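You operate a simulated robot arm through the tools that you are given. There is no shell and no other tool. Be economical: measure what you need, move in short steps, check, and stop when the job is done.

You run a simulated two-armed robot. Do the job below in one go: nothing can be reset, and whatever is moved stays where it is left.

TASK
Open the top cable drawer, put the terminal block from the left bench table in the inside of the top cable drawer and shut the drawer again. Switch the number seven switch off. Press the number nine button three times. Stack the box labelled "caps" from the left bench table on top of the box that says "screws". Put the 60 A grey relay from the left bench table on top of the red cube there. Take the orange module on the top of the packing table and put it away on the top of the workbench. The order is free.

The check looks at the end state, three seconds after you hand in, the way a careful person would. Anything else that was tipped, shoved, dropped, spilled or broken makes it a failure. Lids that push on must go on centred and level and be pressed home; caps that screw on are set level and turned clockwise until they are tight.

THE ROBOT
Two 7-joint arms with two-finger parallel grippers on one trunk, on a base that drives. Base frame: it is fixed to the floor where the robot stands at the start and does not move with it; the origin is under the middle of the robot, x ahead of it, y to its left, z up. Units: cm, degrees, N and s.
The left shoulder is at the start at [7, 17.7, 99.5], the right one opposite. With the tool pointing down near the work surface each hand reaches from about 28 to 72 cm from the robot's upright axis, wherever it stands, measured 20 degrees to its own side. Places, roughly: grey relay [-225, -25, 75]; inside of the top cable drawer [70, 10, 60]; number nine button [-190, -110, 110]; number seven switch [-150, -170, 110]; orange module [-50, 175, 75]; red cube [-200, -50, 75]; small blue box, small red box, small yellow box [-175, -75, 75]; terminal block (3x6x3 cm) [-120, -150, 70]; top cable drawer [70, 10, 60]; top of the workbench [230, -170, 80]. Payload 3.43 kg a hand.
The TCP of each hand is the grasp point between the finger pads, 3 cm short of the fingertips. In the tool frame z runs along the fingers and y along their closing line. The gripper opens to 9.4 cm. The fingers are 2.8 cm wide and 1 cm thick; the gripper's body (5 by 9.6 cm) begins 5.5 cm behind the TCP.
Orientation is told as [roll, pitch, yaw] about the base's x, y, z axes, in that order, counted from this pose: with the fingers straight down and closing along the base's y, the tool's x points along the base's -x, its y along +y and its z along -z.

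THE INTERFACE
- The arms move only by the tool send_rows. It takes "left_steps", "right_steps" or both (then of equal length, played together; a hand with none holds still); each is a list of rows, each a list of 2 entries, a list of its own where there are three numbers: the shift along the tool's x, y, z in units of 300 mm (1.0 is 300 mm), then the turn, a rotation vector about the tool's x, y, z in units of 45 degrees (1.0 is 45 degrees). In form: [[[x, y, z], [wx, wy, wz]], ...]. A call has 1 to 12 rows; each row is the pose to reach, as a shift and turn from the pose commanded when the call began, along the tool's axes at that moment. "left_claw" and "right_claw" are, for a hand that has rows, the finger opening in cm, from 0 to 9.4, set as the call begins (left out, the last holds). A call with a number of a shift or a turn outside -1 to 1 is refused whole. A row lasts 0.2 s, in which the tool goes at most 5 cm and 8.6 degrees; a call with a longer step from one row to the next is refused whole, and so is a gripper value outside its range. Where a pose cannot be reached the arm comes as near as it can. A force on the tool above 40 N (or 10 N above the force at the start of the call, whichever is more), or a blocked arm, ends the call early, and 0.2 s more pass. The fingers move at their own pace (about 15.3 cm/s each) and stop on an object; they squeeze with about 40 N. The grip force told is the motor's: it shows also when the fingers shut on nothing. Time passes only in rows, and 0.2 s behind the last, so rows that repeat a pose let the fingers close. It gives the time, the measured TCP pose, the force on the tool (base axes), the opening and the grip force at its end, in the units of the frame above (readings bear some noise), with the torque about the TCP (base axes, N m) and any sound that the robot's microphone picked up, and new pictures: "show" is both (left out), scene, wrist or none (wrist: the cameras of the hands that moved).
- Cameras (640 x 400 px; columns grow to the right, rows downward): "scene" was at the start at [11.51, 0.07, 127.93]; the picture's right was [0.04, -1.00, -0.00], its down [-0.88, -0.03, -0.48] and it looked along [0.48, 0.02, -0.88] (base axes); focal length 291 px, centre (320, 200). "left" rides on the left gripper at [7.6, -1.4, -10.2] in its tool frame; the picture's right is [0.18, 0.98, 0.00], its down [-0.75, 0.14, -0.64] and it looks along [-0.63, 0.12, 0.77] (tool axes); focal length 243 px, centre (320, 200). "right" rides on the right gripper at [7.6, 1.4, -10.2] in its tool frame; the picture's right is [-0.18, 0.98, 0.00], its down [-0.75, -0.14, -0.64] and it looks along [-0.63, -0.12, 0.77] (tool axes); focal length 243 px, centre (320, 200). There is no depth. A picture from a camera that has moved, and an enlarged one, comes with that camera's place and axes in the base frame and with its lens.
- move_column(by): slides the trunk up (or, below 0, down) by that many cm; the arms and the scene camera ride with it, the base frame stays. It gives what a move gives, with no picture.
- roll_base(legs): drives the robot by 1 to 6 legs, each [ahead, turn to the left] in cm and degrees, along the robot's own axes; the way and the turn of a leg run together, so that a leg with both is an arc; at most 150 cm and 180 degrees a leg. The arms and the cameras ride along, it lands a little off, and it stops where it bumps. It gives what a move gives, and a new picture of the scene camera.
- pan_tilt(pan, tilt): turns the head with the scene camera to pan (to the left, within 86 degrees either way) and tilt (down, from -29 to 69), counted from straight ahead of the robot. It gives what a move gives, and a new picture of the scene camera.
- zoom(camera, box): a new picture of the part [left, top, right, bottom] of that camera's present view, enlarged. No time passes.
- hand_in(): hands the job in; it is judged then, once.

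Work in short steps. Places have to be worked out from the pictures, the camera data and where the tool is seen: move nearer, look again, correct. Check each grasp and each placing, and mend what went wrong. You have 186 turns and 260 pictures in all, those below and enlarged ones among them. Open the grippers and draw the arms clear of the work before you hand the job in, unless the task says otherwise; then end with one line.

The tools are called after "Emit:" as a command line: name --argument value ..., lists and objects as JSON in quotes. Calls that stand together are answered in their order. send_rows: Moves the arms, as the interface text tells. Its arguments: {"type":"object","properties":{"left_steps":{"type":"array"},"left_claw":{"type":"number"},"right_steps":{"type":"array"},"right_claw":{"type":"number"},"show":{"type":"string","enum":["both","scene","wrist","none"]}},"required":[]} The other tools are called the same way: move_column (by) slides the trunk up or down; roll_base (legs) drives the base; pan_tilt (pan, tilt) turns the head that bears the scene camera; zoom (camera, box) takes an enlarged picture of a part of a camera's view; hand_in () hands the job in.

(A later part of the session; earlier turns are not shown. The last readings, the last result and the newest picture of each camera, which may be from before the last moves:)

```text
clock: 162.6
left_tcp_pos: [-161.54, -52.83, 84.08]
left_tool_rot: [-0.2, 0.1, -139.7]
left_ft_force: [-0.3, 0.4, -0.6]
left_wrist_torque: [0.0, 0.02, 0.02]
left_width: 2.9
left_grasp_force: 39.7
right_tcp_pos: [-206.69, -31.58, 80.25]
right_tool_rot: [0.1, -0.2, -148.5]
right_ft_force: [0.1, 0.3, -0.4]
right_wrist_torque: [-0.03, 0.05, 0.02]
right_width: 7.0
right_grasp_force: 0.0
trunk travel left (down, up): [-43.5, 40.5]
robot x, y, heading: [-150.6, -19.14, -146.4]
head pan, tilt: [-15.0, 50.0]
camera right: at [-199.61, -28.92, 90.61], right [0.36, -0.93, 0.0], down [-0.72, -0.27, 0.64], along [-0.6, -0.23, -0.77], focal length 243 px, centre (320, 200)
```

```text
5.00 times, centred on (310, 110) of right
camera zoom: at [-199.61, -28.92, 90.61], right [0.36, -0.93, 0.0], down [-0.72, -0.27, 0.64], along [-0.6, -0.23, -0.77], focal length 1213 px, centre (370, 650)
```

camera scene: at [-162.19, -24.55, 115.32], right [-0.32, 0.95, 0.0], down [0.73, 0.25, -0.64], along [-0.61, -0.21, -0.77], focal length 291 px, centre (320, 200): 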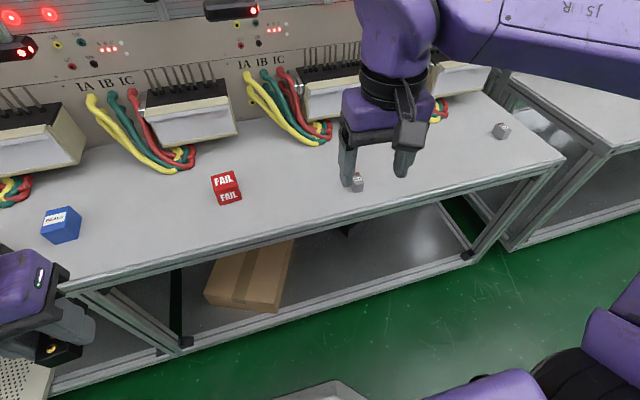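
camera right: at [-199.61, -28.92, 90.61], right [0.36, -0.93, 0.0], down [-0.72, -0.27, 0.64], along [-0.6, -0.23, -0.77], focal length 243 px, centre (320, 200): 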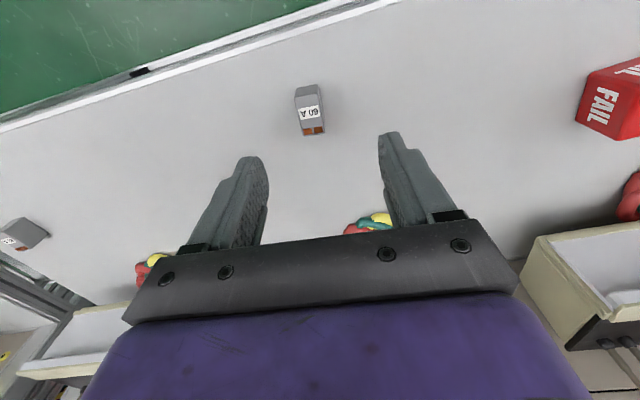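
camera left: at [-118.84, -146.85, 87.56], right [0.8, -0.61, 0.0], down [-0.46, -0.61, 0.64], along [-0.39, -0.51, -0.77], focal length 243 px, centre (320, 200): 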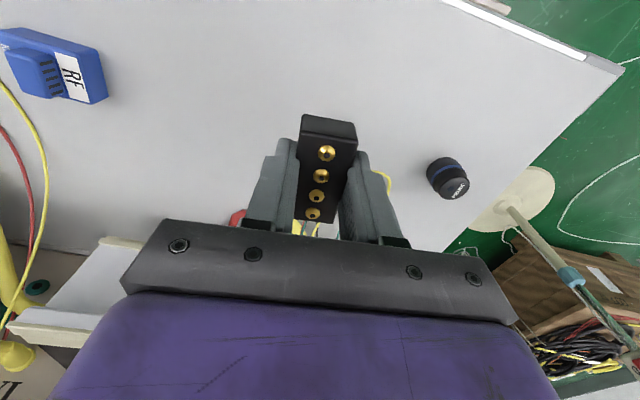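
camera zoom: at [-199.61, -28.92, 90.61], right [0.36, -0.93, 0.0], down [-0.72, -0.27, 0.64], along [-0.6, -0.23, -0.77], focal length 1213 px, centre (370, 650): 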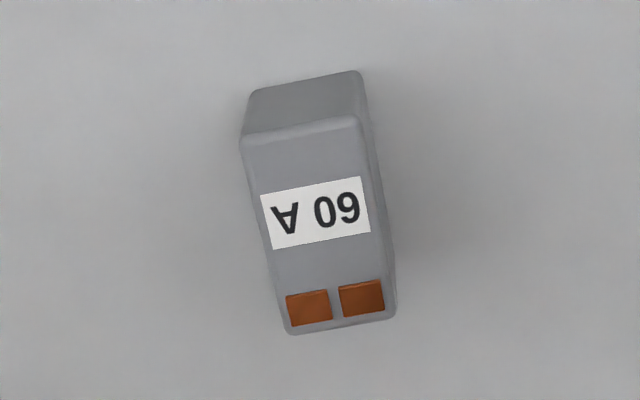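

Relay (≈2 cm wide) is aligned with the fingers. Small correction and descend, then grip.

Emit:
send_rows --right_steps '[[[-0.014, -0.025, 0.12], [0, 0, 0]], [[-0.014, -0.025, 0.24], [0, 0, 0]], [[-0.014, -0.025, 0.32], [0, 0, 0]], [[-0.014, -0.025, 0.357], [0, 0, 0]], [[-0.014, -0.025, 0.357], [0, 0, 0]]]' --right_claw 5 --show "wrist"

Emit:
send_rows --right_steps '[[[0, 0, 0], [0, 0, 0]], [[0, 0, 0], [0, 0, 0]], [[0, 0, 0], [0, 0, 0]], [[0, 0, -0.1], [0, 0, 0]], [[0, 0, -0.22], [0, 0, 0]], [[0, 0, -0.35], [0, 0, 0]], [[0, 0, -0.45], [0, 0, 0]]]' --right_claw 0 --show "wrist"

```text
clock: 163.8
left_tcp_pos: [-161.51, -52.83, 84.26]
left_tool_rot: [-0.3, 0.0, -139.7]
left_ft_force: [-0.3, 0.3, -0.7]
left_wrist_torque: [-0.01, -0.02, 0.02]
left_width: 2.9
left_grasp_force: 39.9
right_tcp_pos: [-207.61, -31.19, 69.49]
right_tool_rot: [0.1, 0.0, -148.6]
right_ft_force: [-1.0, 0.5, -0.1]
right_wrist_torque: [0.04, 0.0, -0.01]
right_width: 4.99
right_grasp_force: 0.0
trunk travel left (down, up): [-43.5, 40.5]
robot x, y, heading: [-150.48, -19.13, -146.2]
head pan, tilt: [-15.0, 50.0]
camera right: at [-200.45, -28.51, 79.81], right [0.36, -0.93, 0.0], down [-0.72, -0.27, 0.64], along [-0.6, -0.23, -0.77], focal length 243 px, centre (320, 200)
```

right: 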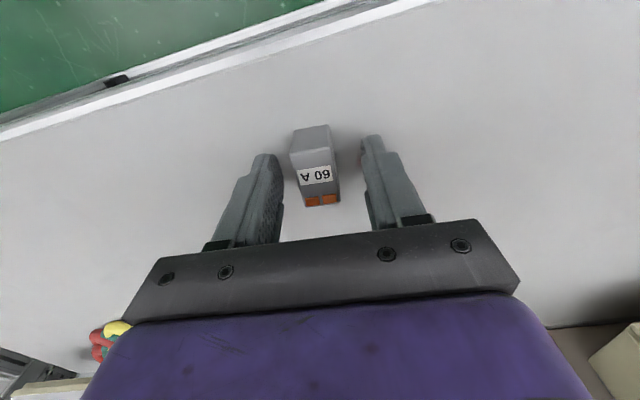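

```text
clock: 165.3
left_tcp_pos: [-161.71, -52.76, 84.19]
left_tool_rot: [-0.2, 0.0, -139.7]
left_ft_force: [0.6, -1.1, -0.8]
left_wrist_torque: [0.0, 0.01, -0.02]
left_width: 2.88
left_grasp_force: 40.1
right_tcp_pos: [-207.6, -31.24, 81.04]
right_tool_rot: [0.1, 0.0, -148.7]
right_ft_force: [-0.1, 0.0, -0.8]
right_wrist_torque: [-0.02, -0.06, 0.04]
right_width: 2.1
right_grasp_force: 40.1
right hand out of reach, approached as far as the arm can: row 7
trunk travel left (down, up): [-43.5, 40.5]
robot x, y, heading: [-150.73, -18.95, -146.3]
head pan, tilt: [-15.0, 50.0]
camera right: at [-200.47, -28.54, 91.36], right [0.36, -0.93, 0.0], down [-0.72, -0.27, 0.64], along [-0.6, -0.23, -0.77], focal length 243 px, centre (320, 200)
```

right: 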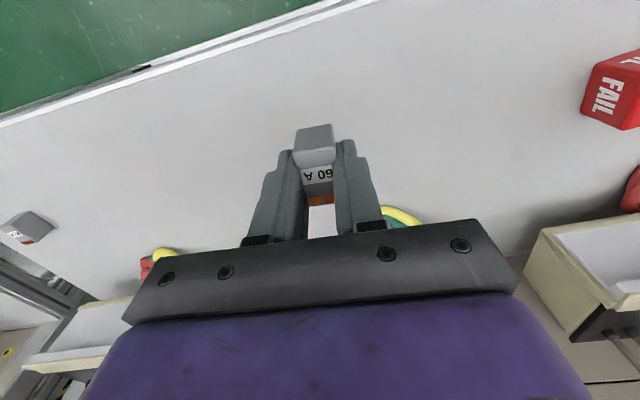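

Relay gripped. Now locate the FAIL cube precisely.

Emit:
zoom --camera "scene" --box '[186, 160, 266, 210]'

```text
8.00 times, centred on (226, 185) of scene
camera zoom: at [-162.27, -24.55, 115.3], right [-0.32, 0.95, 0.0], down [0.73, 0.25, -0.64], along [-0.61, -0.21, -0.77], focal length 2325 px, centre (1072, 320)
```

zoom: 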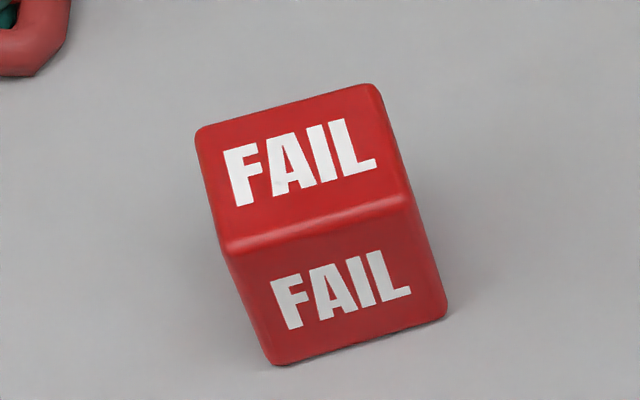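

Cube top centre ≈[-196.1,-57.6], top z≈70.7, yaw ≈-137. Carry the relay over it, turning 11° to match.

Emit:
send_rows --right_steps '[[[-0.02, 0.13, 0], [0, 0, -0.03]], [[-0.04, 0.26, 0], [0, 0, -0.06]], [[-0.06, 0.39, 0], [0, 0, -0.1]], [[-0.08, 0.52, 0], [0, 0, -0.14]], [[-0.1, 0.66, 0], [0, 0, -0.18]], [[-0.115, 0.8, 0], [0, 0, -0.22]], [[-0.131, 0.95, 0], [0, 0, -0.25]], [[-0.131, 0.95, 0], [0, 0, -0.25]]]' --show "both"

Emit:
zoom --camera "scene" --box '[178, 120, 274, 210]'

```text
clock: 167.2
left_tcp_pos: [-161.54, -52.73, 84.21]
left_tool_rot: [-0.2, -0.1, -139.7]
left_ft_force: [0.5, 0.2, 0.0]
left_wrist_torque: [0.01, -0.03, -0.04]
left_width: 2.89
left_grasp_force: 39.8
right_tcp_pos: [-200.2, -50.65, 80.88]
right_tool_rot: [1.0, -2.4, -141.0]
right_ft_force: [0.7, -0.6, -0.2]
right_wrist_torque: [-0.01, -0.04, -0.04]
right_width: 2.09
right_grasp_force: 39.6
right hand out of reach, approached as far as the arm can: row 5, 6, 7, 8
trunk travel left (down, up): [-43.5, 40.5]
robot x, y, heading: [-150.78, -19.04, -146.3]
head pan, tilt: [-15.0, 50.0]
camera scene: at [-162.22, -24.47, 115.32], right [-0.32, 0.95, 0.0], down [0.73, 0.24, -0.64], along [-0.61, -0.21, -0.77], focal length 291 px, centre (320, 200)
camera right: at [-193.33, -46.55, 90.93], right [0.48, -0.88, 0.02], down [-0.66, -0.34, 0.67], along [-0.58, -0.33, -0.74], focal length 243 px, centre (320, 200)
```

scene: 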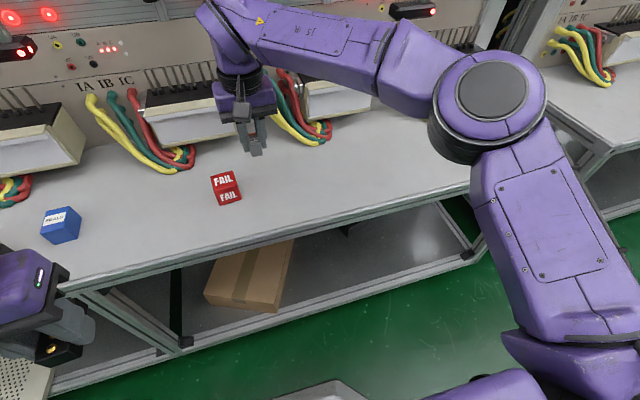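
right: 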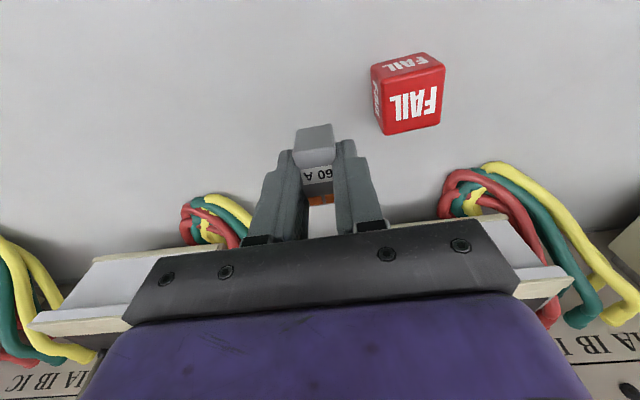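

```text
4.44 times, centred on (226, 165) of scene
camera zoom: at [-162.22, -24.47, 115.32], right [-0.32, 0.95, 0.0], down [0.73, 0.24, -0.64], along [-0.61, -0.21, -0.77], focal length 1292 px, centre (738, 356)
```

zoom: 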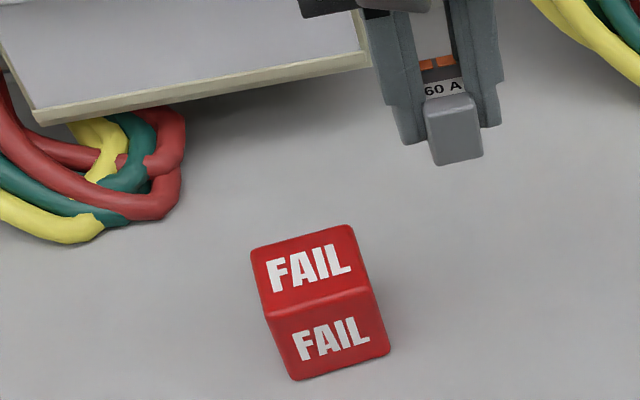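

Cross-body reach is limited, so I shift the base ~16 cm left with the hand pulled in.

Emit:
send_rows --right_steps '[[[0.1, -0.05, -0.02], [0, 0, 0]], [[0.22, -0.1, -0.02], [0, 0, 0]], [[0.34, -0.2, -0.02], [0, 0, 0]], [[0.46, -0.3, -0.02], [0, 0, 0]], [[0.46, -0.3, -0.02], [0, 0, 0]]]' --show "none"

Emit:
roll_base --legs '[[-24, 0], [0, 90], [16, 0], [0, -90], [24, 0]]'

```text
clock: 168.3
left_tcp_pos: [-161.57, -52.86, 84.12]
left_tool_rot: [-0.4, 0.1, -139.7]
left_ft_force: [0.5, 0.8, -1.0]
left_wrist_torque: [-0.01, -0.04, 0.02]
left_width: 2.88
left_grasp_force: 39.8
right_tcp_pos: [-195.04, -35.14, 80.81]
right_tool_rot: [0.9, -2.2, -141.0]
right_ft_force: [-0.6, -0.2, -0.4]
right_wrist_torque: [-0.01, -0.01, -0.02]
right_width: 2.08
right_grasp_force: 40.5
trunk travel left (down, up): [-43.5, 40.5]
robot x, y, heading: [-150.99, -19.18, -146.1]
head pan, tilt: [-15.0, 50.0]
```

```text
clock: 180.1
left_tcp_pos: [-152.2, -66.67, 84.08]
left_tool_rot: [-0.2, 0.1, -139.0]
left_ft_force: [-0.6, 0.0, -0.7]
left_wrist_torque: [0.03, -0.05, -0.02]
left_width: 2.9
left_grasp_force: 40.1
right_tcp_pos: [-185.96, -49.33, 80.84]
right_tool_rot: [0.9, -2.2, -140.3]
right_ft_force: [-0.1, -0.8, -1.0]
right_wrist_torque: [-0.01, 0.0, -0.02]
right_width: 2.08
right_grasp_force: 40.0
trunk travel left (down, up): [-43.5, 40.5]
robot x, y, heading: [-142.02, -32.63, -145.6]
head pan, tilt: [-15.0, 50.0]
camera scene: at [-153.2, -38.42, 115.3], right [-0.33, 0.94, 0.0], down [0.72, 0.25, -0.64], along [-0.61, -0.21, -0.77], focal length 291 px, centre (320, 200)
```

scene: 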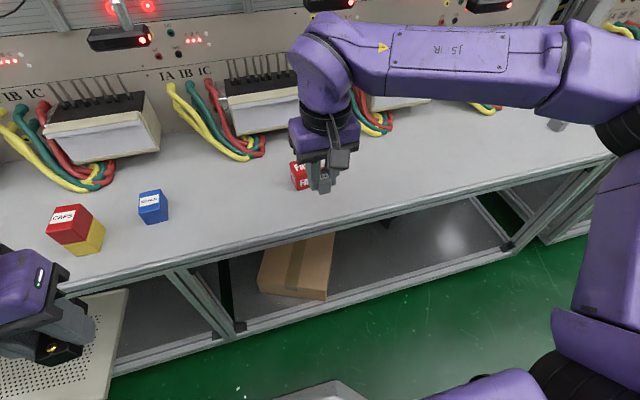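

Now forward 13 cm over the cube, levelling the hand.

Emit:
send_rows --right_steps '[[[-0.11, 0, 0.0], [0.01, 0.02, -0.02]], [[-0.22, 0, 0.0], [0.02, 0.035, -0.04]], [[-0.33, 0, 0.0], [0.02, 0.05, -0.067]], [[-0.437, -0.003, 0.0], [0.02, 0.05, -0.067]], [[-0.437, -0.003, 0.03], [0.02, 0.05, -0.067]]]' --show "both"

Emit:
zoom --camera "scene" --box '[258, 130, 354, 200]'

```text
clock: 181.3
left_tcp_pos: [-152.22, -66.63, 84.18]
left_tool_rot: [-0.2, 0.0, -139.1]
left_ft_force: [-0.5, -0.5, -0.5]
left_wrist_torque: [0.0, 0.02, -0.04]
left_width: 2.91
left_grasp_force: 39.8
right_tcp_pos: [-191.91, -54.21, 81.15]
right_tool_rot: [-0.1, -0.4, -138.2]
right_ft_force: [-0.6, -0.2, 0.0]
right_wrist_torque: [0.01, -0.01, -0.02]
right_width: 2.07
right_grasp_force: 39.9
right hand out of reach, approached as far as the arm can: row 3, 4, 5
trunk travel left (down, up): [-43.5, 40.5]
robot x, y, heading: [-141.6, -32.76, -145.8]
head pan, tilt: [-15.0, 50.0]
camera scene: at [-153.11, -38.36, 115.31], right [-0.33, 0.94, 0.0], down [0.72, 0.25, -0.64], along [-0.61, -0.21, -0.77], focal length 291 px, centre (320, 200)
camera right: at [-185.35, -50.15, 91.4], right [0.52, -0.85, 0.0], down [-0.65, -0.4, 0.65], along [-0.55, -0.34, -0.76], focal length 243 px, centre (320, 200)
```

scene: 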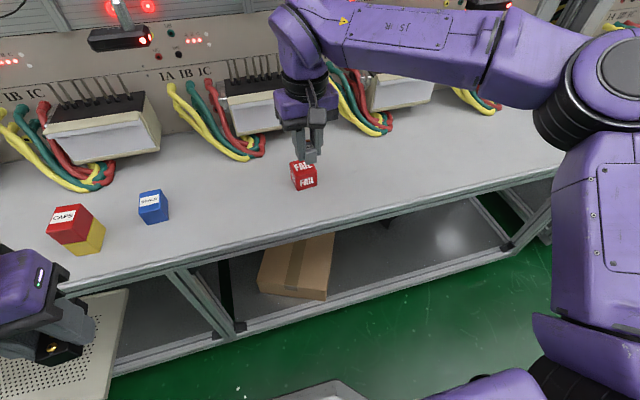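
right: 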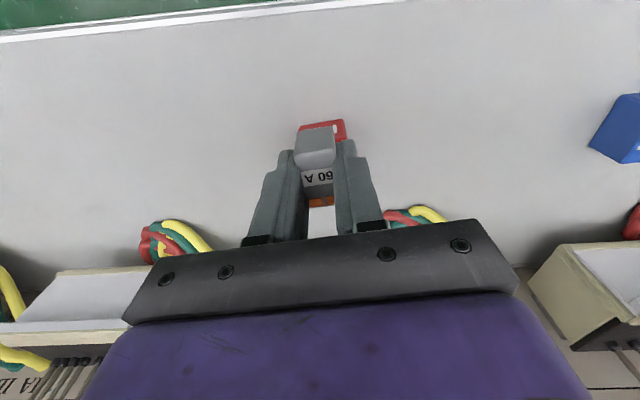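

```text
5.71 times, centred on (306, 165) of scene
camera zoom: at [-153.11, -38.36, 115.31], right [-0.33, 0.94, 0.0], down [0.72, 0.25, -0.64], along [-0.61, -0.21, -0.77], focal length 1660 px, centre (400, 400)
```

zoom: 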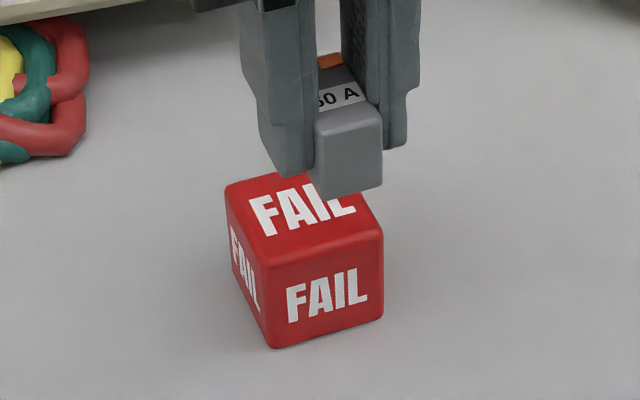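

Reach is short by ~5 cm; I raise the trunk 8 cm and roll 3 cm closer, then lower the hand.

Emit:
move_column --by 8

Emit:
roll_base --legs '[[3, 0]]'

Emit:
send_rows --right_steps '[[[0, 0, 0.08], [0, 0, 0]], [[0, 0, 0.2], [0, 0, 0]], [[0, 0, 0.3], [0, 0, 0]], [[0, 0, 0.3], [0, 0, 0]]]' --show "both"

```text
clock: 182.5
left_tcp_pos: [-152.16, -66.77, 92.02]
left_tool_rot: [-0.2, 0.0, -139.0]
left_ft_force: [0.0, -0.3, -0.7]
left_wrist_torque: [-0.01, 0.0, -0.01]
left_width: 2.89
left_grasp_force: 39.6
right_tcp_pos: [-191.93, -54.18, 89.05]
right_tool_rot: [0.0, -0.4, -138.2]
right_ft_force: [0.0, 0.2, -1.0]
right_wrist_torque: [-0.01, -0.03, 0.01]
right_width: 2.09
right_grasp_force: 39.8
trunk travel left (down, up): [-51.5, 32.5]
robot x, y, heading: [-141.68, -32.74, -145.5]
head pan, tilt: [-15.0, 50.0]
```

```text
clock: 183.3
left_tcp_pos: [-154.7, -68.48, 92.15]
left_tool_rot: [-0.2, 0.1, -139.1]
left_ft_force: [0.4, 0.0, -0.9]
left_wrist_torque: [0.05, 0.0, -0.01]
left_width: 2.89
left_grasp_force: 40.2
right_tcp_pos: [-194.43, -55.97, 89.09]
right_tool_rot: [0.0, -0.4, -138.1]
right_ft_force: [0.5, 0.3, -0.1]
right_wrist_torque: [-0.02, -0.01, 0.0]
right_width: 2.1
right_grasp_force: 40.6
trunk travel left (down, up): [-51.5, 32.5]
robot x, y, heading: [-144.33, -34.29, -145.5]
head pan, tilt: [-15.0, 50.0]
camera scene: at [-155.65, -40.12, 123.31], right [-0.33, 0.94, 0.0], down [0.72, 0.25, -0.64], along [-0.61, -0.21, -0.77], focal length 291 px, centre (320, 200)
```

scene: 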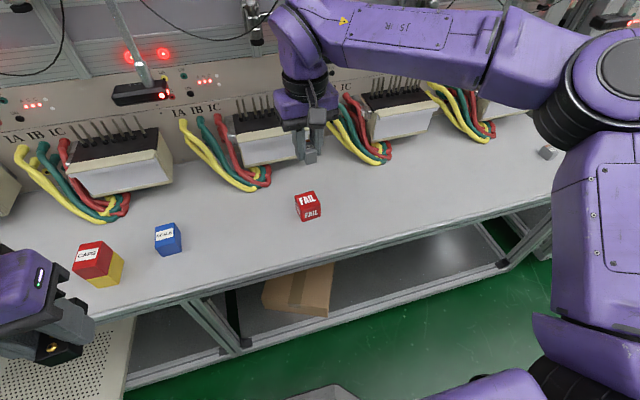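

```text
clock: 184.3
left_tcp_pos: [-154.49, -68.41, 91.97]
left_tool_rot: [-0.2, 0.0, -139.0]
left_ft_force: [-0.8, -0.2, -1.1]
left_wrist_torque: [-0.03, -0.04, 0.0]
left_width: 2.87
left_grasp_force: 40.4
right_tcp_pos: [-194.48, -55.93, 80.06]
right_tool_rot: [0.0, -0.4, -138.1]
right_ft_force: [-0.6, -0.1, -1.4]
right_wrist_torque: [0.01, 0.0, 0.02]
right_width: 2.11
right_grasp_force: 40.1
trunk travel left (down, up): [-51.5, 32.5]
robot x, y, heading: [-144.3, -34.58, -145.8]
head pan, tilt: [-15.0, 50.0]
camera scene: at [-155.57, -40.06, 123.32], right [-0.33, 0.94, 0.0], down [0.72, 0.25, -0.64], along [-0.61, -0.21, -0.77], focal length 291 px, centre (320, 200)
camera right: at [-187.83, -51.82, 90.31], right [0.52, -0.85, 0.0], down [-0.65, -0.4, 0.65], along [-0.55, -0.34, -0.76], focal length 243 px, centre (320, 200)
```

scene: 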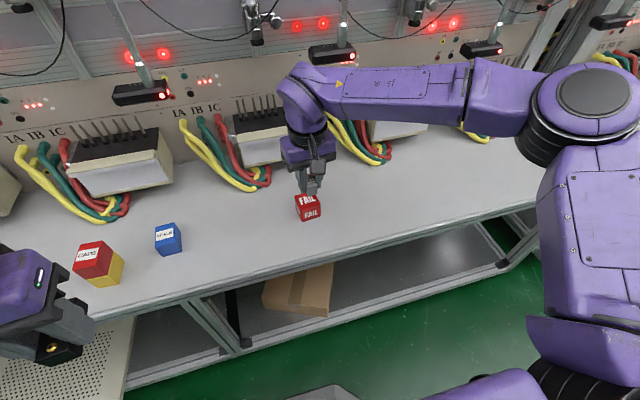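
right: 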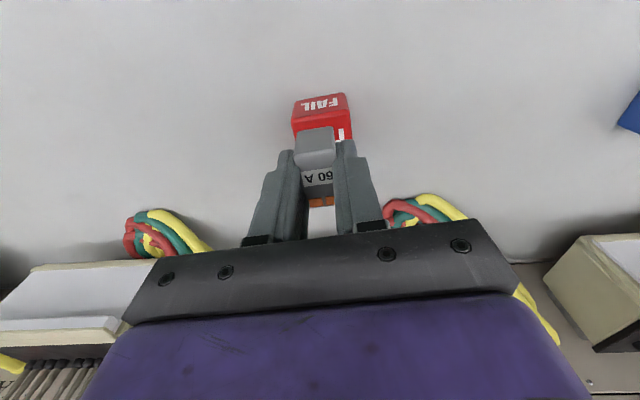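

Emit:
zoom --camera "scene" --box '[268, 160, 348, 230]'

```text
5.71 times, centred on (308, 195) of scene
camera zoom: at [-155.57, -40.06, 123.32], right [-0.33, 0.94, 0.0], down [0.72, 0.25, -0.64], along [-0.61, -0.21, -0.77], focal length 1660 px, centre (389, 229)
```

zoom: 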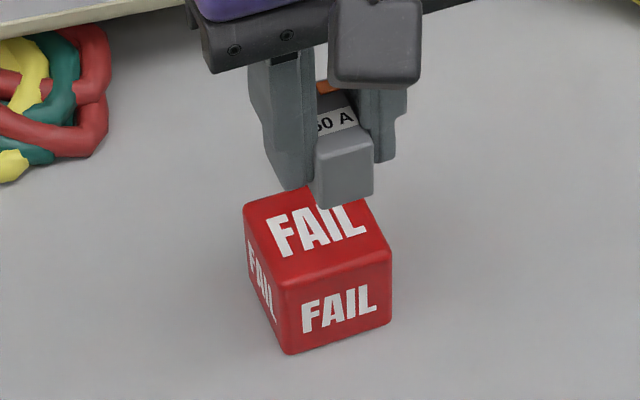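

Relay needs 2 cm more forward. Move and lower to 1 cm above the cube, then check.

Emit:
send_rows --right_steps '[[[-0.035, 0, 0.04], [0, 0.005, 0]], [[-0.065, 0, 0.1], [0, 0.009, 0]], [[-0.065, 0, 0.155], [0, 0.009, 0]], [[-0.065, 0, 0.155], [0, 0.009, 0]]]' --show "wrist"

Emit:
zoom --camera "scene" --box '[268, 160, 348, 230]'

```text
clock: 185.3
left_tcp_pos: [-154.65, -68.43, 92.06]
left_tool_rot: [-0.3, 0.0, -139.2]
left_ft_force: [-0.7, -0.2, -1.0]
left_wrist_torque: [0.01, -0.01, -0.03]
left_width: 2.88
left_grasp_force: 40.2
right_tcp_pos: [-195.85, -57.2, 75.5]
right_tool_rot: [0.0, -0.1, -138.1]
right_ft_force: [0.3, 0.4, -0.3]
right_wrist_torque: [0.01, 0.02, -0.02]
right_width: 2.08
right_grasp_force: 39.7
trunk travel left (down, up): [-51.5, 32.5]
robot x, y, heading: [-144.21, -34.29, -145.5]
head pan, tilt: [-15.0, 50.0]
camera right: at [-189.38, -53.27, 85.84], right [0.52, -0.85, 0.0], down [-0.65, -0.4, 0.64], along [-0.55, -0.33, -0.77], focal length 243 px, centre (320, 200)
```

right: 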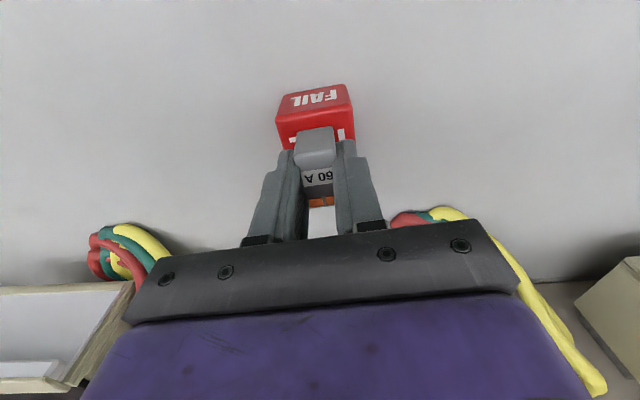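

```text
5.71 times, centred on (308, 195) of scene
camera zoom: at [-155.57, -40.06, 123.31], right [-0.33, 0.94, 0.0], down [0.72, 0.25, -0.64], along [-0.61, -0.21, -0.77], focal length 1660 px, centre (389, 229)
```

zoom: 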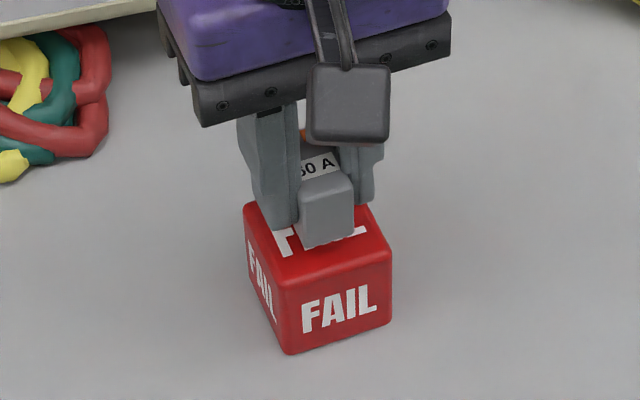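

Centred within ~0.3 cm. Lower gently until contact.

Emit:
send_rows --right_steps '[[[0, 0, 0.02], [0, 0, 0]], [[0, 0, 0.033], [0, 0, 0]], [[0, 0, 0.04], [0, 0, 0]], [[0, 0, 0.046], [0, 0, 0]], [[0, 0, 0.05], [0, 0, 0]]]' --show "none"

```text
clock: 186.5
left_tcp_pos: [-154.47, -68.21, 92.18]
left_tool_rot: [-0.3, -0.2, -139.0]
left_ft_force: [0.1, -0.2, -0.4]
left_wrist_torque: [-0.01, -0.02, 0.01]
left_width: 2.91
left_grasp_force: 40.1
right_tcp_pos: [-195.94, -57.24, 74.42]
right_tool_rot: [0.0, -0.5, -138.2]
right_ft_force: [-7.3, -0.1, 32.9]
right_wrist_torque: [0.2, 0.12, -0.01]
right_width: 2.11
right_grasp_force: 40.0
trunk travel left (down, up): [-51.5, 32.5]
robot x, y, heading: [-143.98, -34.71, -145.8]
head pan, tilt: [-15.0, 50.0]
```

Contact. Ease up slightly, open, and lift.

Emit:
send_rows --right_steps '[[[0, 0, -0.012], [0, 0, 0]], [[0, 0, -0.012], [0, 0, 0]]]' --show "none"

Emit:
send_rows --right_steps '[[[0, 0, 0], [0, 0, 0]], [[0, 0, 0], [0, 0, 0]], [[0, 0, -0.1], [0, 0, 0]], [[0, 0, -0.22], [0, 0, 0]], [[0.1, 0, -0.3], [0, 0, 0]]]' --right_claw 4.5 --show "both"

Emit:
zoom --camera "scene" --box '[268, 160, 348, 230]'

```text
clock: 187.1
left_tcp_pos: [-154.49, -68.26, 92.21]
left_tool_rot: [-0.4, -0.1, -139.0]
left_ft_force: [-0.2, -0.5, -0.9]
left_wrist_torque: [-0.02, -0.02, -0.02]
left_width: 2.88
left_grasp_force: 39.5
right_tcp_pos: [-195.94, -57.26, 74.47]
right_tool_rot: [-0.1, -0.1, -138.1]
right_ft_force: [-5.9, -1.9, 20.7]
right_wrist_torque: [-0.15, 0.29, -0.02]
right_width: 2.09
right_grasp_force: 40.0
trunk travel left (down, up): [-51.5, 32.5]
robot x, y, heading: [-144.06, -34.28, -145.5]
head pan, tilt: [-15.0, 50.0]
```

```text
clock: 188.3
left_tcp_pos: [-154.45, -68.25, 92.16]
left_tool_rot: [-0.2, -0.1, -139.1]
left_ft_force: [0.1, 0.0, -0.7]
left_wrist_torque: [-0.02, 0.02, 0.01]
left_width: 2.89
left_grasp_force: 39.8
right_tcp_pos: [-193.59, -55.02, 83.42]
right_tool_rot: [0.0, -0.1, -138.3]
right_ft_force: [0.4, 0.2, -0.1]
right_wrist_torque: [-0.03, 0.04, -0.01]
right_width: 4.52
right_grasp_force: 0.0
trunk travel left (down, up): [-51.5, 32.5]
robot x, y, heading: [-144.1, -34.86, -145.3]
head pan, tilt: [-15.0, 50.0]
camera scene: at [-155.49, -39.91, 123.33], right [-0.33, 0.94, 0.0], down [0.72, 0.25, -0.64], along [-0.61, -0.21, -0.77], focal length 291 px, centre (320, 200)
camera right: at [-187.01, -51.05, 93.76], right [0.52, -0.86, 0.0], down [-0.66, -0.4, 0.64], along [-0.55, -0.33, -0.77], focal length 243 px, centre (320, 200)
```

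scene: 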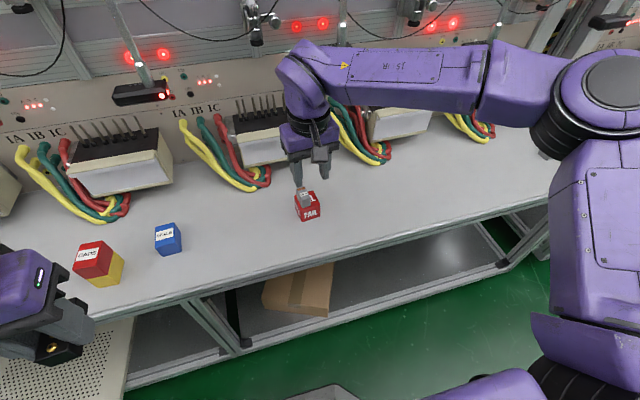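
right: 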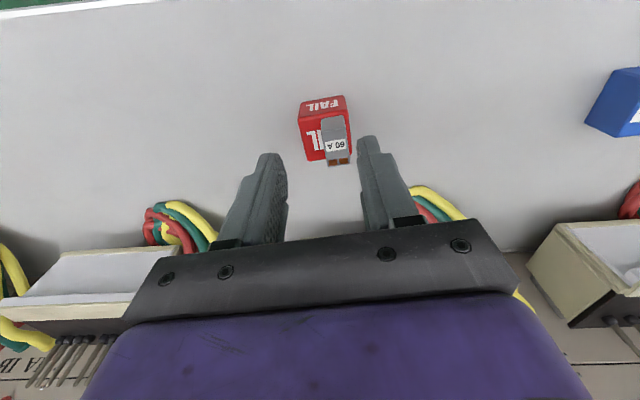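

```text
5.71 times, centred on (308, 195) of scene
camera zoom: at [-155.49, -39.91, 123.33], right [-0.33, 0.94, 0.0], down [0.72, 0.25, -0.64], along [-0.61, -0.21, -0.77], focal length 1660 px, centre (389, 229)
```

zoom: 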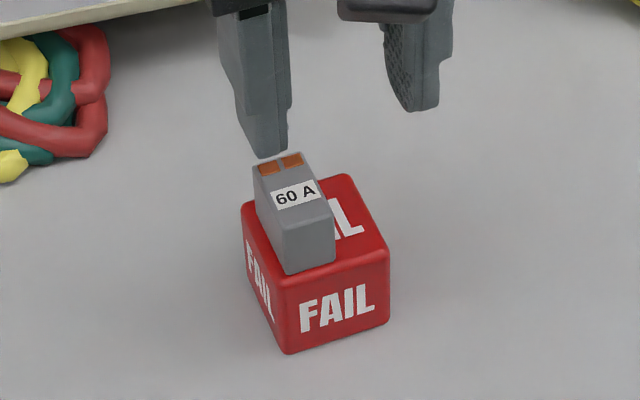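

The relay sits flat on the red cube (a bit to one side but fully supported). Now I head back toward the drawer with the terminal block.

Emit:
roll_base --legs '[[-40, 0], [0, 142], [95, 0], [0, 30]]'

Emit:
pan_tilt --pan 0 --tilt 45

```text
clock: 202.6
left_tcp_pos: [-2.59, 13.74, 92.18]
left_tool_rot: [-0.2, 0.0, 32.7]
left_ft_force: [-1.0, 0.0, -1.2]
left_wrist_torque: [0.02, -0.01, 0.02]
left_width: 2.87
left_grasp_force: 39.9
right_tcp_pos: [34.17, -4.84, 83.33]
right_tool_rot: [-0.1, 0.0, 33.6]
right_ft_force: [0.1, 0.8, 0.9]
right_wrist_torque: [0.0, -0.03, 0.0]
right_width: 4.53
right_grasp_force: 0.0
trunk travel left (down, up): [-51.5, 32.5]
robot x, y, heading: [-17.77, -18.14, 25.8]
head pan, tilt: [-15.0, 50.0]
camera scene: at [-5.74, -14.69, 123.31], right [0.19, -0.98, 0.0], down [-0.75, -0.15, -0.64], along [0.63, 0.12, -0.77], focal length 291 px, centre (320, 200)
```

scene: 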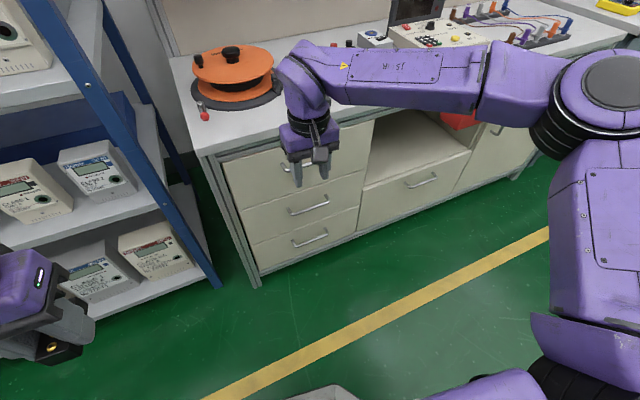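

```text
clock: 203.4
left_tcp_pos: [-2.53, 13.79, 92.0]
left_tool_rot: [-0.2, 0.0, 32.6]
left_ft_force: [0.4, -0.1, -0.6]
left_wrist_torque: [0.0, 0.02, -0.01]
left_width: 2.9
left_grasp_force: 39.4
right_tcp_pos: [34.16, -4.85, 83.31]
right_tool_rot: [0.0, 0.0, 33.5]
right_ft_force: [-0.3, -1.1, 0.2]
right_wrist_torque: [0.01, 0.01, 0.01]
right_width: 4.51
right_grasp_force: 0.0
trunk travel left (down, up): [-51.5, 32.5]
robot x, y, heading: [-17.52, -18.32, 25.9]
head pan, tilt: [0.0, 45.0]
camera scene: at [-5.96, -12.64, 124.0], right [0.44, -0.9, 0.0], down [-0.64, -0.31, -0.71], along [0.64, 0.31, -0.71], focal length 291 px, centre (320, 200)
```

scene: 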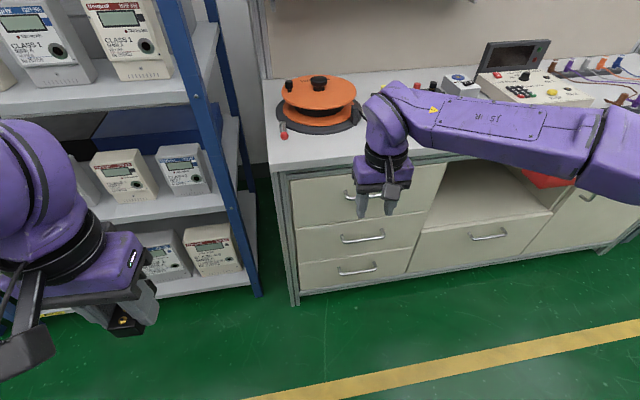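

The bench front's normal is at heading ≈36°; the top handle is near [57,1.5,62]. I position the base so the handle is 65 cm ahead and 5 cm to the right.

Emit:
roll_base --legs '[[0, -63.5], [24, 0], [0, 74]]'

Emit:
send_rows --right_steps '[[[0.1, 0, 0], [0, 0, 0.08]], [[0.2, 0, 0], [0, 0, 0.17]], [[0.35, 0, 0], [0, 0, 0.17]], [[0.35, 0, 0], [0, 0, 0.17]]]' --right_claw 6 --show "scene"

```text
clock: 211.2
left_tcp_pos: [10.51, 1.28, 92.14]
left_tool_rot: [-0.2, 0.0, 43.0]
left_ft_force: [-0.2, 0.9, 0.1]
left_wrist_torque: [-0.02, -0.05, 0.01]
left_width: 2.9
left_grasp_force: 40.2
right_tcp_pos: [50.03, -10.42, 83.39]
right_tool_rot: [-0.1, 0.0, 43.9]
right_ft_force: [-0.4, 0.1, -0.7]
right_wrist_torque: [0.01, 0.04, 0.02]
right_width: 4.47
right_grasp_force: 0.0
trunk travel left (down, up): [-51.5, 32.5]
robot x, y, heading: [1.19, -32.68, 36.7]
head pan, tilt: [0.0, 45.0]
camera scene: at [11.83, -25.19, 124.0], right [0.59, -0.8, 0.0], down [-0.57, -0.42, -0.71], along [0.57, 0.42, -0.71], focal length 291 px, centre (320, 200)
```

scene: 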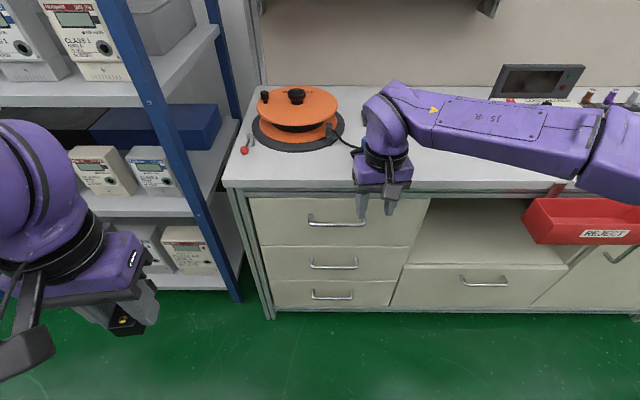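

```text
clock: 212.2
left_tcp_pos: [10.6, 1.39, 92.08]
left_tool_rot: [-0.3, 0.1, 43.0]
left_ft_force: [0.4, -0.4, -0.7]
left_wrist_torque: [-0.04, -0.01, -0.02]
left_width: 2.88
left_grasp_force: 40.1
right_tcp_pos: [42.44, -17.85, 83.29]
right_tool_rot: [0.0, 0.0, 36.3]
right_ft_force: [0.2, 0.3, 0.2]
right_wrist_torque: [-0.01, 0.03, 0.0]
right_width: 5.99
right_grasp_force: 0.0
trunk travel left (down, up): [-51.5, 32.5]
robot x, y, heading: [1.2, -33.14, 36.7]
head pan, tilt: [0.0, 45.0]
camera scene: at [11.89, -25.12, 123.99], right [0.59, -0.8, 0.0], down [-0.57, -0.42, -0.71], along [0.57, 0.42, -0.71], focal length 291 px, centre (320, 200)
```

scene: 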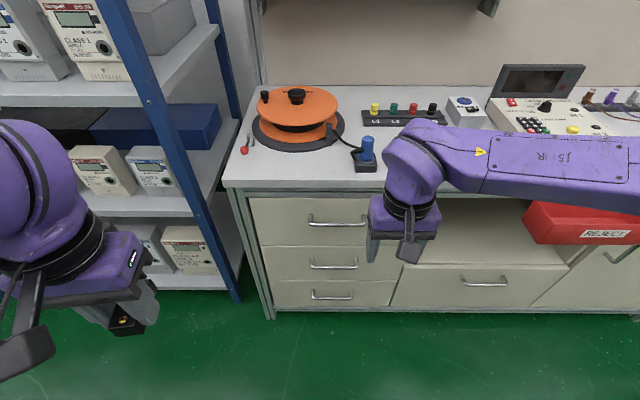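

Emit:
zoom --camera "scene" --box '[240, 180, 400, 280]'

```text
4.00 times, centred on (320, 230) of scene
camera zoom: at [11.89, -25.12, 123.99], right [0.59, -0.8, 0.0], down [-0.57, -0.42, -0.71], along [0.57, 0.42, -0.71], focal length 1162 px, centre (320, 80)
```

zoom: 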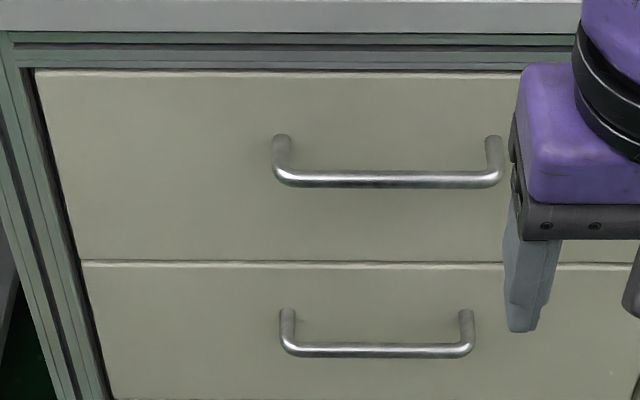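

Handle bar 1: ≈49.5 cm ahead of the camera, 4.5 right, z≈65, 14 cm long, sticking out ~3.5 cm. I rotate the right hand so the fingers point forward and close vertically.

Emit:
send_rows --right_steps '[[[0, 0, 0.05], [0.096, -0.096, -0.096]], [[0, 0, 0.1], [0.193, -0.193, -0.193]], [[0, 0, 0.15], [0.289, -0.289, -0.289]], [[0, 0, 0.2], [0.385, -0.385, -0.385]], [[0, 0, 0.25], [0.481, -0.481, -0.481]], [[0, 0, 0.3], [0.578, -0.578, -0.578]], [[0, 0, 0.3], [0.674, -0.674, -0.674]], [[0, 0, 0.3], [0.77, -0.77, -0.77]]]' --show "none"

Emit:
send_rows --right_steps '[[[0, 0, 0], [0.096, -0.096, -0.096]], [[0, 0, 0], [0.193, -0.193, -0.193]], [[0, 0, 0], [0.289, -0.289, -0.289]], [[0, 0, 0], [0.385, -0.385, -0.385]], [[0, 0, 0], [0.481, -0.481, -0.481]], [[0, 0, 0], [0.578, -0.578, -0.578]], [[0, 0, 0], [0.674, -0.674, -0.674]], [[0, 0, 0], [0.77, -0.77, -0.77]]]' --show "both"

```text
clock: 213.9
left_tcp_pos: [10.59, 1.25, 92.06]
left_tool_rot: [-0.4, 0.0, 43.0]
left_ft_force: [-0.7, 0.5, -0.7]
left_wrist_torque: [-0.06, 0.01, 0.0]
left_width: 2.91
left_grasp_force: 40.3
right_tcp_pos: [42.38, -17.72, 74.49]
right_tool_rot: [-45.2, -19.6, 81.4]
right_ft_force: [-0.4, -0.5, -0.1]
right_wrist_torque: [-0.01, 0.02, -0.02]
right_width: 5.99
right_grasp_force: 0.0
trunk travel left (down, up): [-51.5, 32.5]
robot x, y, heading: [1.61, -32.94, 36.3]
head pan, tilt: [0.0, 45.0]
```

```text
clock: 215.8
left_tcp_pos: [10.63, 1.33, 92.01]
left_tool_rot: [-0.2, 0.0, 43.0]
left_ft_force: [1.1, -0.3, -0.9]
left_wrist_torque: [0.0, 0.03, -0.01]
left_width: 2.84
left_grasp_force: 40.2
right_tcp_pos: [42.77, -17.68, 74.6]
right_tool_rot: [-90.0, -1.1, 125.2]
right_ft_force: [0.2, -0.2, -0.1]
right_wrist_torque: [-0.01, -0.02, 0.03]
right_width: 5.99
right_grasp_force: 0.1
trunk travel left (down, up): [-51.5, 32.5]
robot x, y, heading: [1.38, -33.0, 36.4]
head pan, tilt: [0.0, 45.0]
camera scene: at [11.87, -25.19, 124.0], right [0.59, -0.8, 0.0], down [-0.57, -0.42, -0.71], along [0.57, 0.42, -0.71], focal length 291 px, centre (320, 200)
camera right: at [38.68, -29.94, 73.07], right [-0.12, 0.17, -0.98], down [-0.96, 0.24, 0.16], along [0.26, 0.96, 0.13], focal length 243 px, centre (320, 200)
```

scene: 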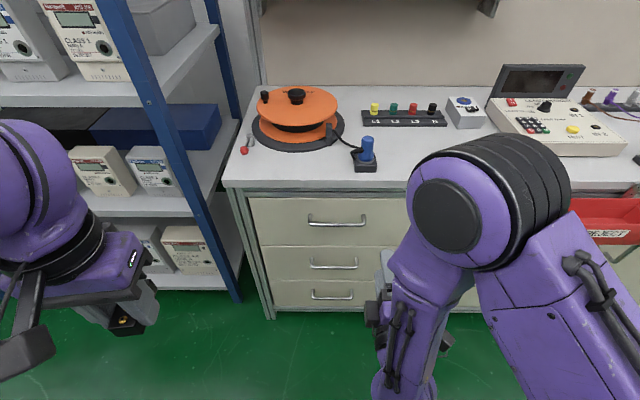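
right: 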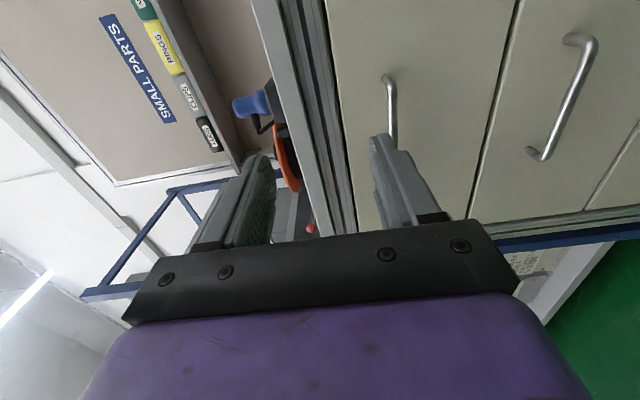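

The hand points forward. The bar is ~8.6 cm lower, 7 left, 20 cm ahead. I move to just short of the bar.

Emit:
send_rows --right_steps '[[[-0.047, 0.08, 0.05], [0, 0, 0]], [[-0.093, 0.16, 0.12], [0, 0, 0]], [[-0.14, 0.24, 0.22], [0, 0, 0]], [[-0.187, 0.287, 0.34], [0, 0, 0]], [[-0.233, 0.287, 0.45], [0, 0, 0]], [[-0.233, 0.287, 0.45], [0, 0, 0]]]' --right_claw 5 --show "both"

Emit:
zoom --camera "scene" --box '[260, 180, 420, 280]'

```text
clock: 217.2
left_tcp_pos: [10.57, 1.4, 92.13]
left_tool_rot: [-0.2, 0.0, 42.8]
left_ft_force: [0.5, 0.3, -1.4]
left_wrist_torque: [0.0, 0.0, 0.01]
left_width: 2.88
left_grasp_force: 39.8
right_tcp_pos: [49.15, -4.03, 65.65]
right_tool_rot: [-90.1, 0.1, 126.3]
right_ft_force: [0.5, 0.7, -1.0]
right_wrist_torque: [0.0, 0.0, -0.03]
right_width: 5.01
right_grasp_force: 0.0
trunk travel left (down, up): [-51.5, 32.5]
robot x, y, heading: [1.58, -33.21, 36.2]
head pan, tilt: [0.0, 45.0]
camera scene: at [11.82, -25.23, 124.01], right [0.59, -0.8, 0.0], down [-0.57, -0.42, -0.71], along [0.57, 0.42, -0.71], focal length 291 px, centre (320, 200)
camera right: at [45.34, -16.26, 64.35], right [-0.11, 0.15, -0.98], down [-0.96, 0.23, 0.14], along [0.24, 0.96, 0.12], focal length 243 px, centre (320, 200)
```

scene: 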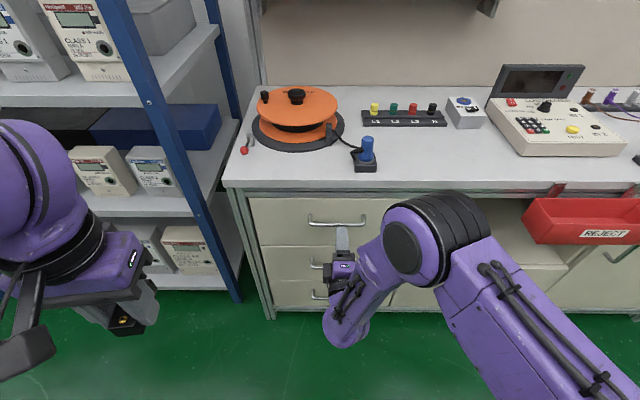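
right: 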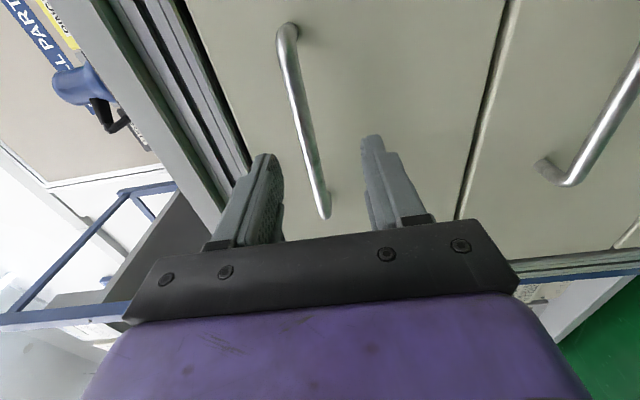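

```text
4.00 times, centred on (340, 230) of scene
camera zoom: at [11.82, -25.23, 124.01], right [0.59, -0.8, 0.0], down [-0.57, -0.42, -0.71], along [0.57, 0.42, -0.71], focal length 1162 px, centre (240, 80)
```

zoom: 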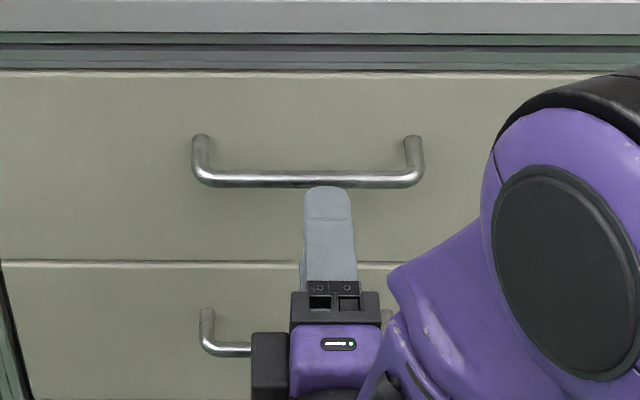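

The bar is between the fingers, ~1 cm above the TCP line. Raise 1 cm and advance 7 cm around it.

Emit:
send_rows --right_steps '[[[0, -0.035, 0.04], [0, 0, 0]], [[0, -0.035, 0.12], [0, 0, 0]], [[0, -0.035, 0.19], [0, 0, 0]], [[0, -0.035, 0.225], [0, 0, 0]]]' --show "wrist"

Emit:
zoom --camera "scene" --box '[260, 180, 420, 280]'

```text
clock: 218.3
left_tcp_pos: [10.33, 1.1, 92.18]
left_tool_rot: [-0.2, -0.2, 43.0]
left_ft_force: [-0.1, -0.1, -0.6]
left_wrist_torque: [-0.02, 0.05, -0.02]
left_width: 2.92
left_grasp_force: 39.7
right_tcp_pos: [54.07, -0.47, 66.71]
right_tool_rot: [-89.8, 0.0, 126.3]
right_ft_force: [-16.9, -13.6, 6.9]
right_wrist_torque: [0.56, -0.66, -0.34]
right_width: 5.41
right_grasp_force: 3.3
trunk travel left (down, up): [-51.5, 32.5]
robot x, y, heading: [1.26, -32.68, 36.4]
head pan, tilt: [0.0, 45.0]
stopped in row 4 (right hand): the force on the tool passed its limit at 42 N (the readings are from after the stop); the commanded pose is now the measured one
camera right: at [50.21, -12.64, 65.32], right [-0.11, 0.14, -0.98], down [-0.96, 0.23, 0.14], along [0.25, 0.96, 0.11], focal length 243 px, centre (320, 200)
```

right: 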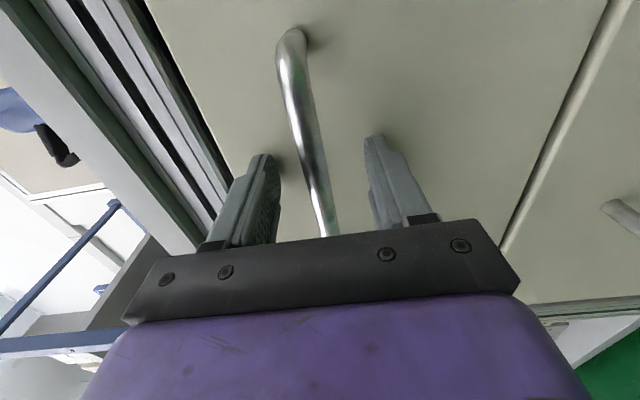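

```text
4.00 times, centred on (340, 230) of scene
camera zoom: at [11.47, -25.49, 124.06], right [0.59, -0.81, 0.0], down [-0.57, -0.42, -0.71], along [0.57, 0.42, -0.7], focal length 1162 px, centre (240, 80)
```

zoom: 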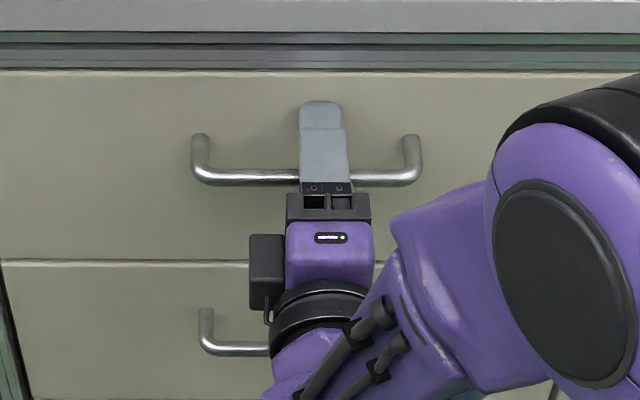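

Fingertips touch the drawer front; the bar is between them. Back off 0.6 cm and close on the bar.

Emit:
send_rows --right_steps '[[[0, 0, -0.02], [0, 0, 0]], [[0, 0, -0.02], [0, 0, 0]], [[0, 0, -0.02], [0, 0, 0]], [[0, 0, -0.02], [0, 0, 0]]]' --right_claw 0 --show "wrist"

```text
clock: 219.3
left_tcp_pos: [10.43, 1.32, 92.11]
left_tool_rot: [-0.2, 0.1, 43.0]
left_ft_force: [-0.3, -1.1, -0.1]
left_wrist_torque: [0.01, 0.0, 0.0]
left_width: 2.9
left_grasp_force: 39.8
right_tcp_pos: [54.0, -0.57, 66.52]
right_tool_rot: [-89.7, 0.0, 126.3]
right_ft_force: [6.5, 1.2, 6.7]
right_wrist_torque: [0.04, 0.01, 0.48]
right_width: 1.63
right_grasp_force: 44.9
trunk travel left (down, up): [-51.5, 32.5]
robot x, y, heading: [1.36, -32.94, 36.4]
head pan, tilt: [0.0, 45.0]
camera right: at [50.04, -12.8, 65.3], right [-0.11, 0.14, -0.98], down [-0.96, 0.23, 0.14], along [0.24, 0.96, 0.11], focal length 243 px, centre (320, 200)
```

right: 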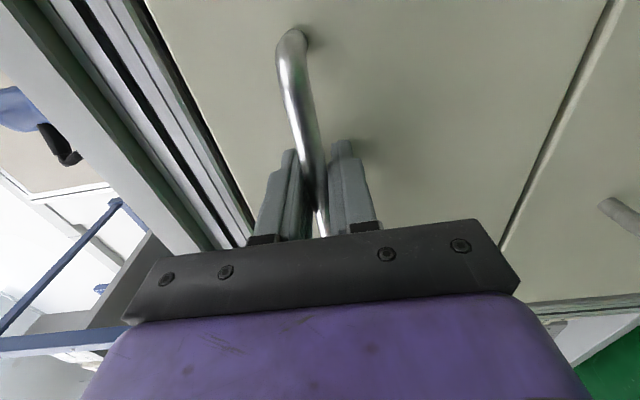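

Handle gripped. Pull back 6 cm with the arm to test.

Emit:
send_rows --right_steps '[[[0, 0, -0.04], [0, 0, 0]], [[0, 0, -0.08], [0, 0, 0]], [[0, 0, -0.12], [0, 0, 0]], [[0, 0, -0.16], [0, 0, 0]], [[0, 0, -0.2], [0, 0, 0]]]' --show "scene"

```text
clock: 220.5
left_tcp_pos: [10.4, 1.24, 92.13]
left_tool_rot: [-0.2, 0.0, 43.0]
left_ft_force: [0.7, 0.6, -1.9]
left_wrist_torque: [0.0, -0.01, -0.04]
left_width: 2.89
left_grasp_force: 39.9
right_tcp_pos: [48.97, -4.2, 66.5]
right_tool_rot: [-89.7, 0.0, 126.4]
right_ft_force: [-0.4, -0.9, 8.6]
right_wrist_torque: [0.12, 0.11, -0.82]
right_width: 1.63
right_grasp_force: 45.2
trunk travel left (down, up): [-51.5, 32.5]
robot x, y, heading: [1.1, -32.86, 36.2]
head pan, tilt: [0.0, 45.0]
camera scene: at [11.68, -25.32, 124.02], right [0.59, -0.81, 0.0], down [-0.57, -0.42, -0.71], along [0.57, 0.42, -0.71], focal length 291 px, centre (320, 200)
```

scene: 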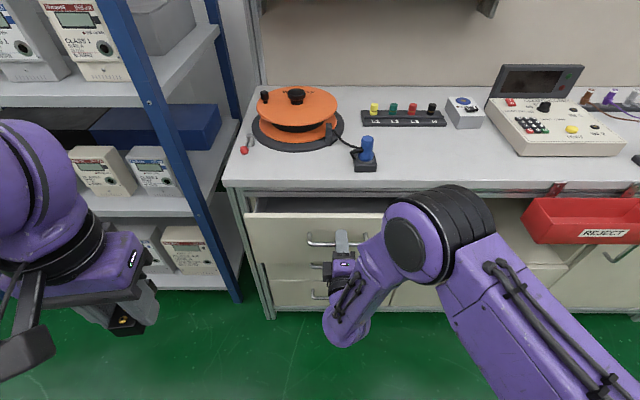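

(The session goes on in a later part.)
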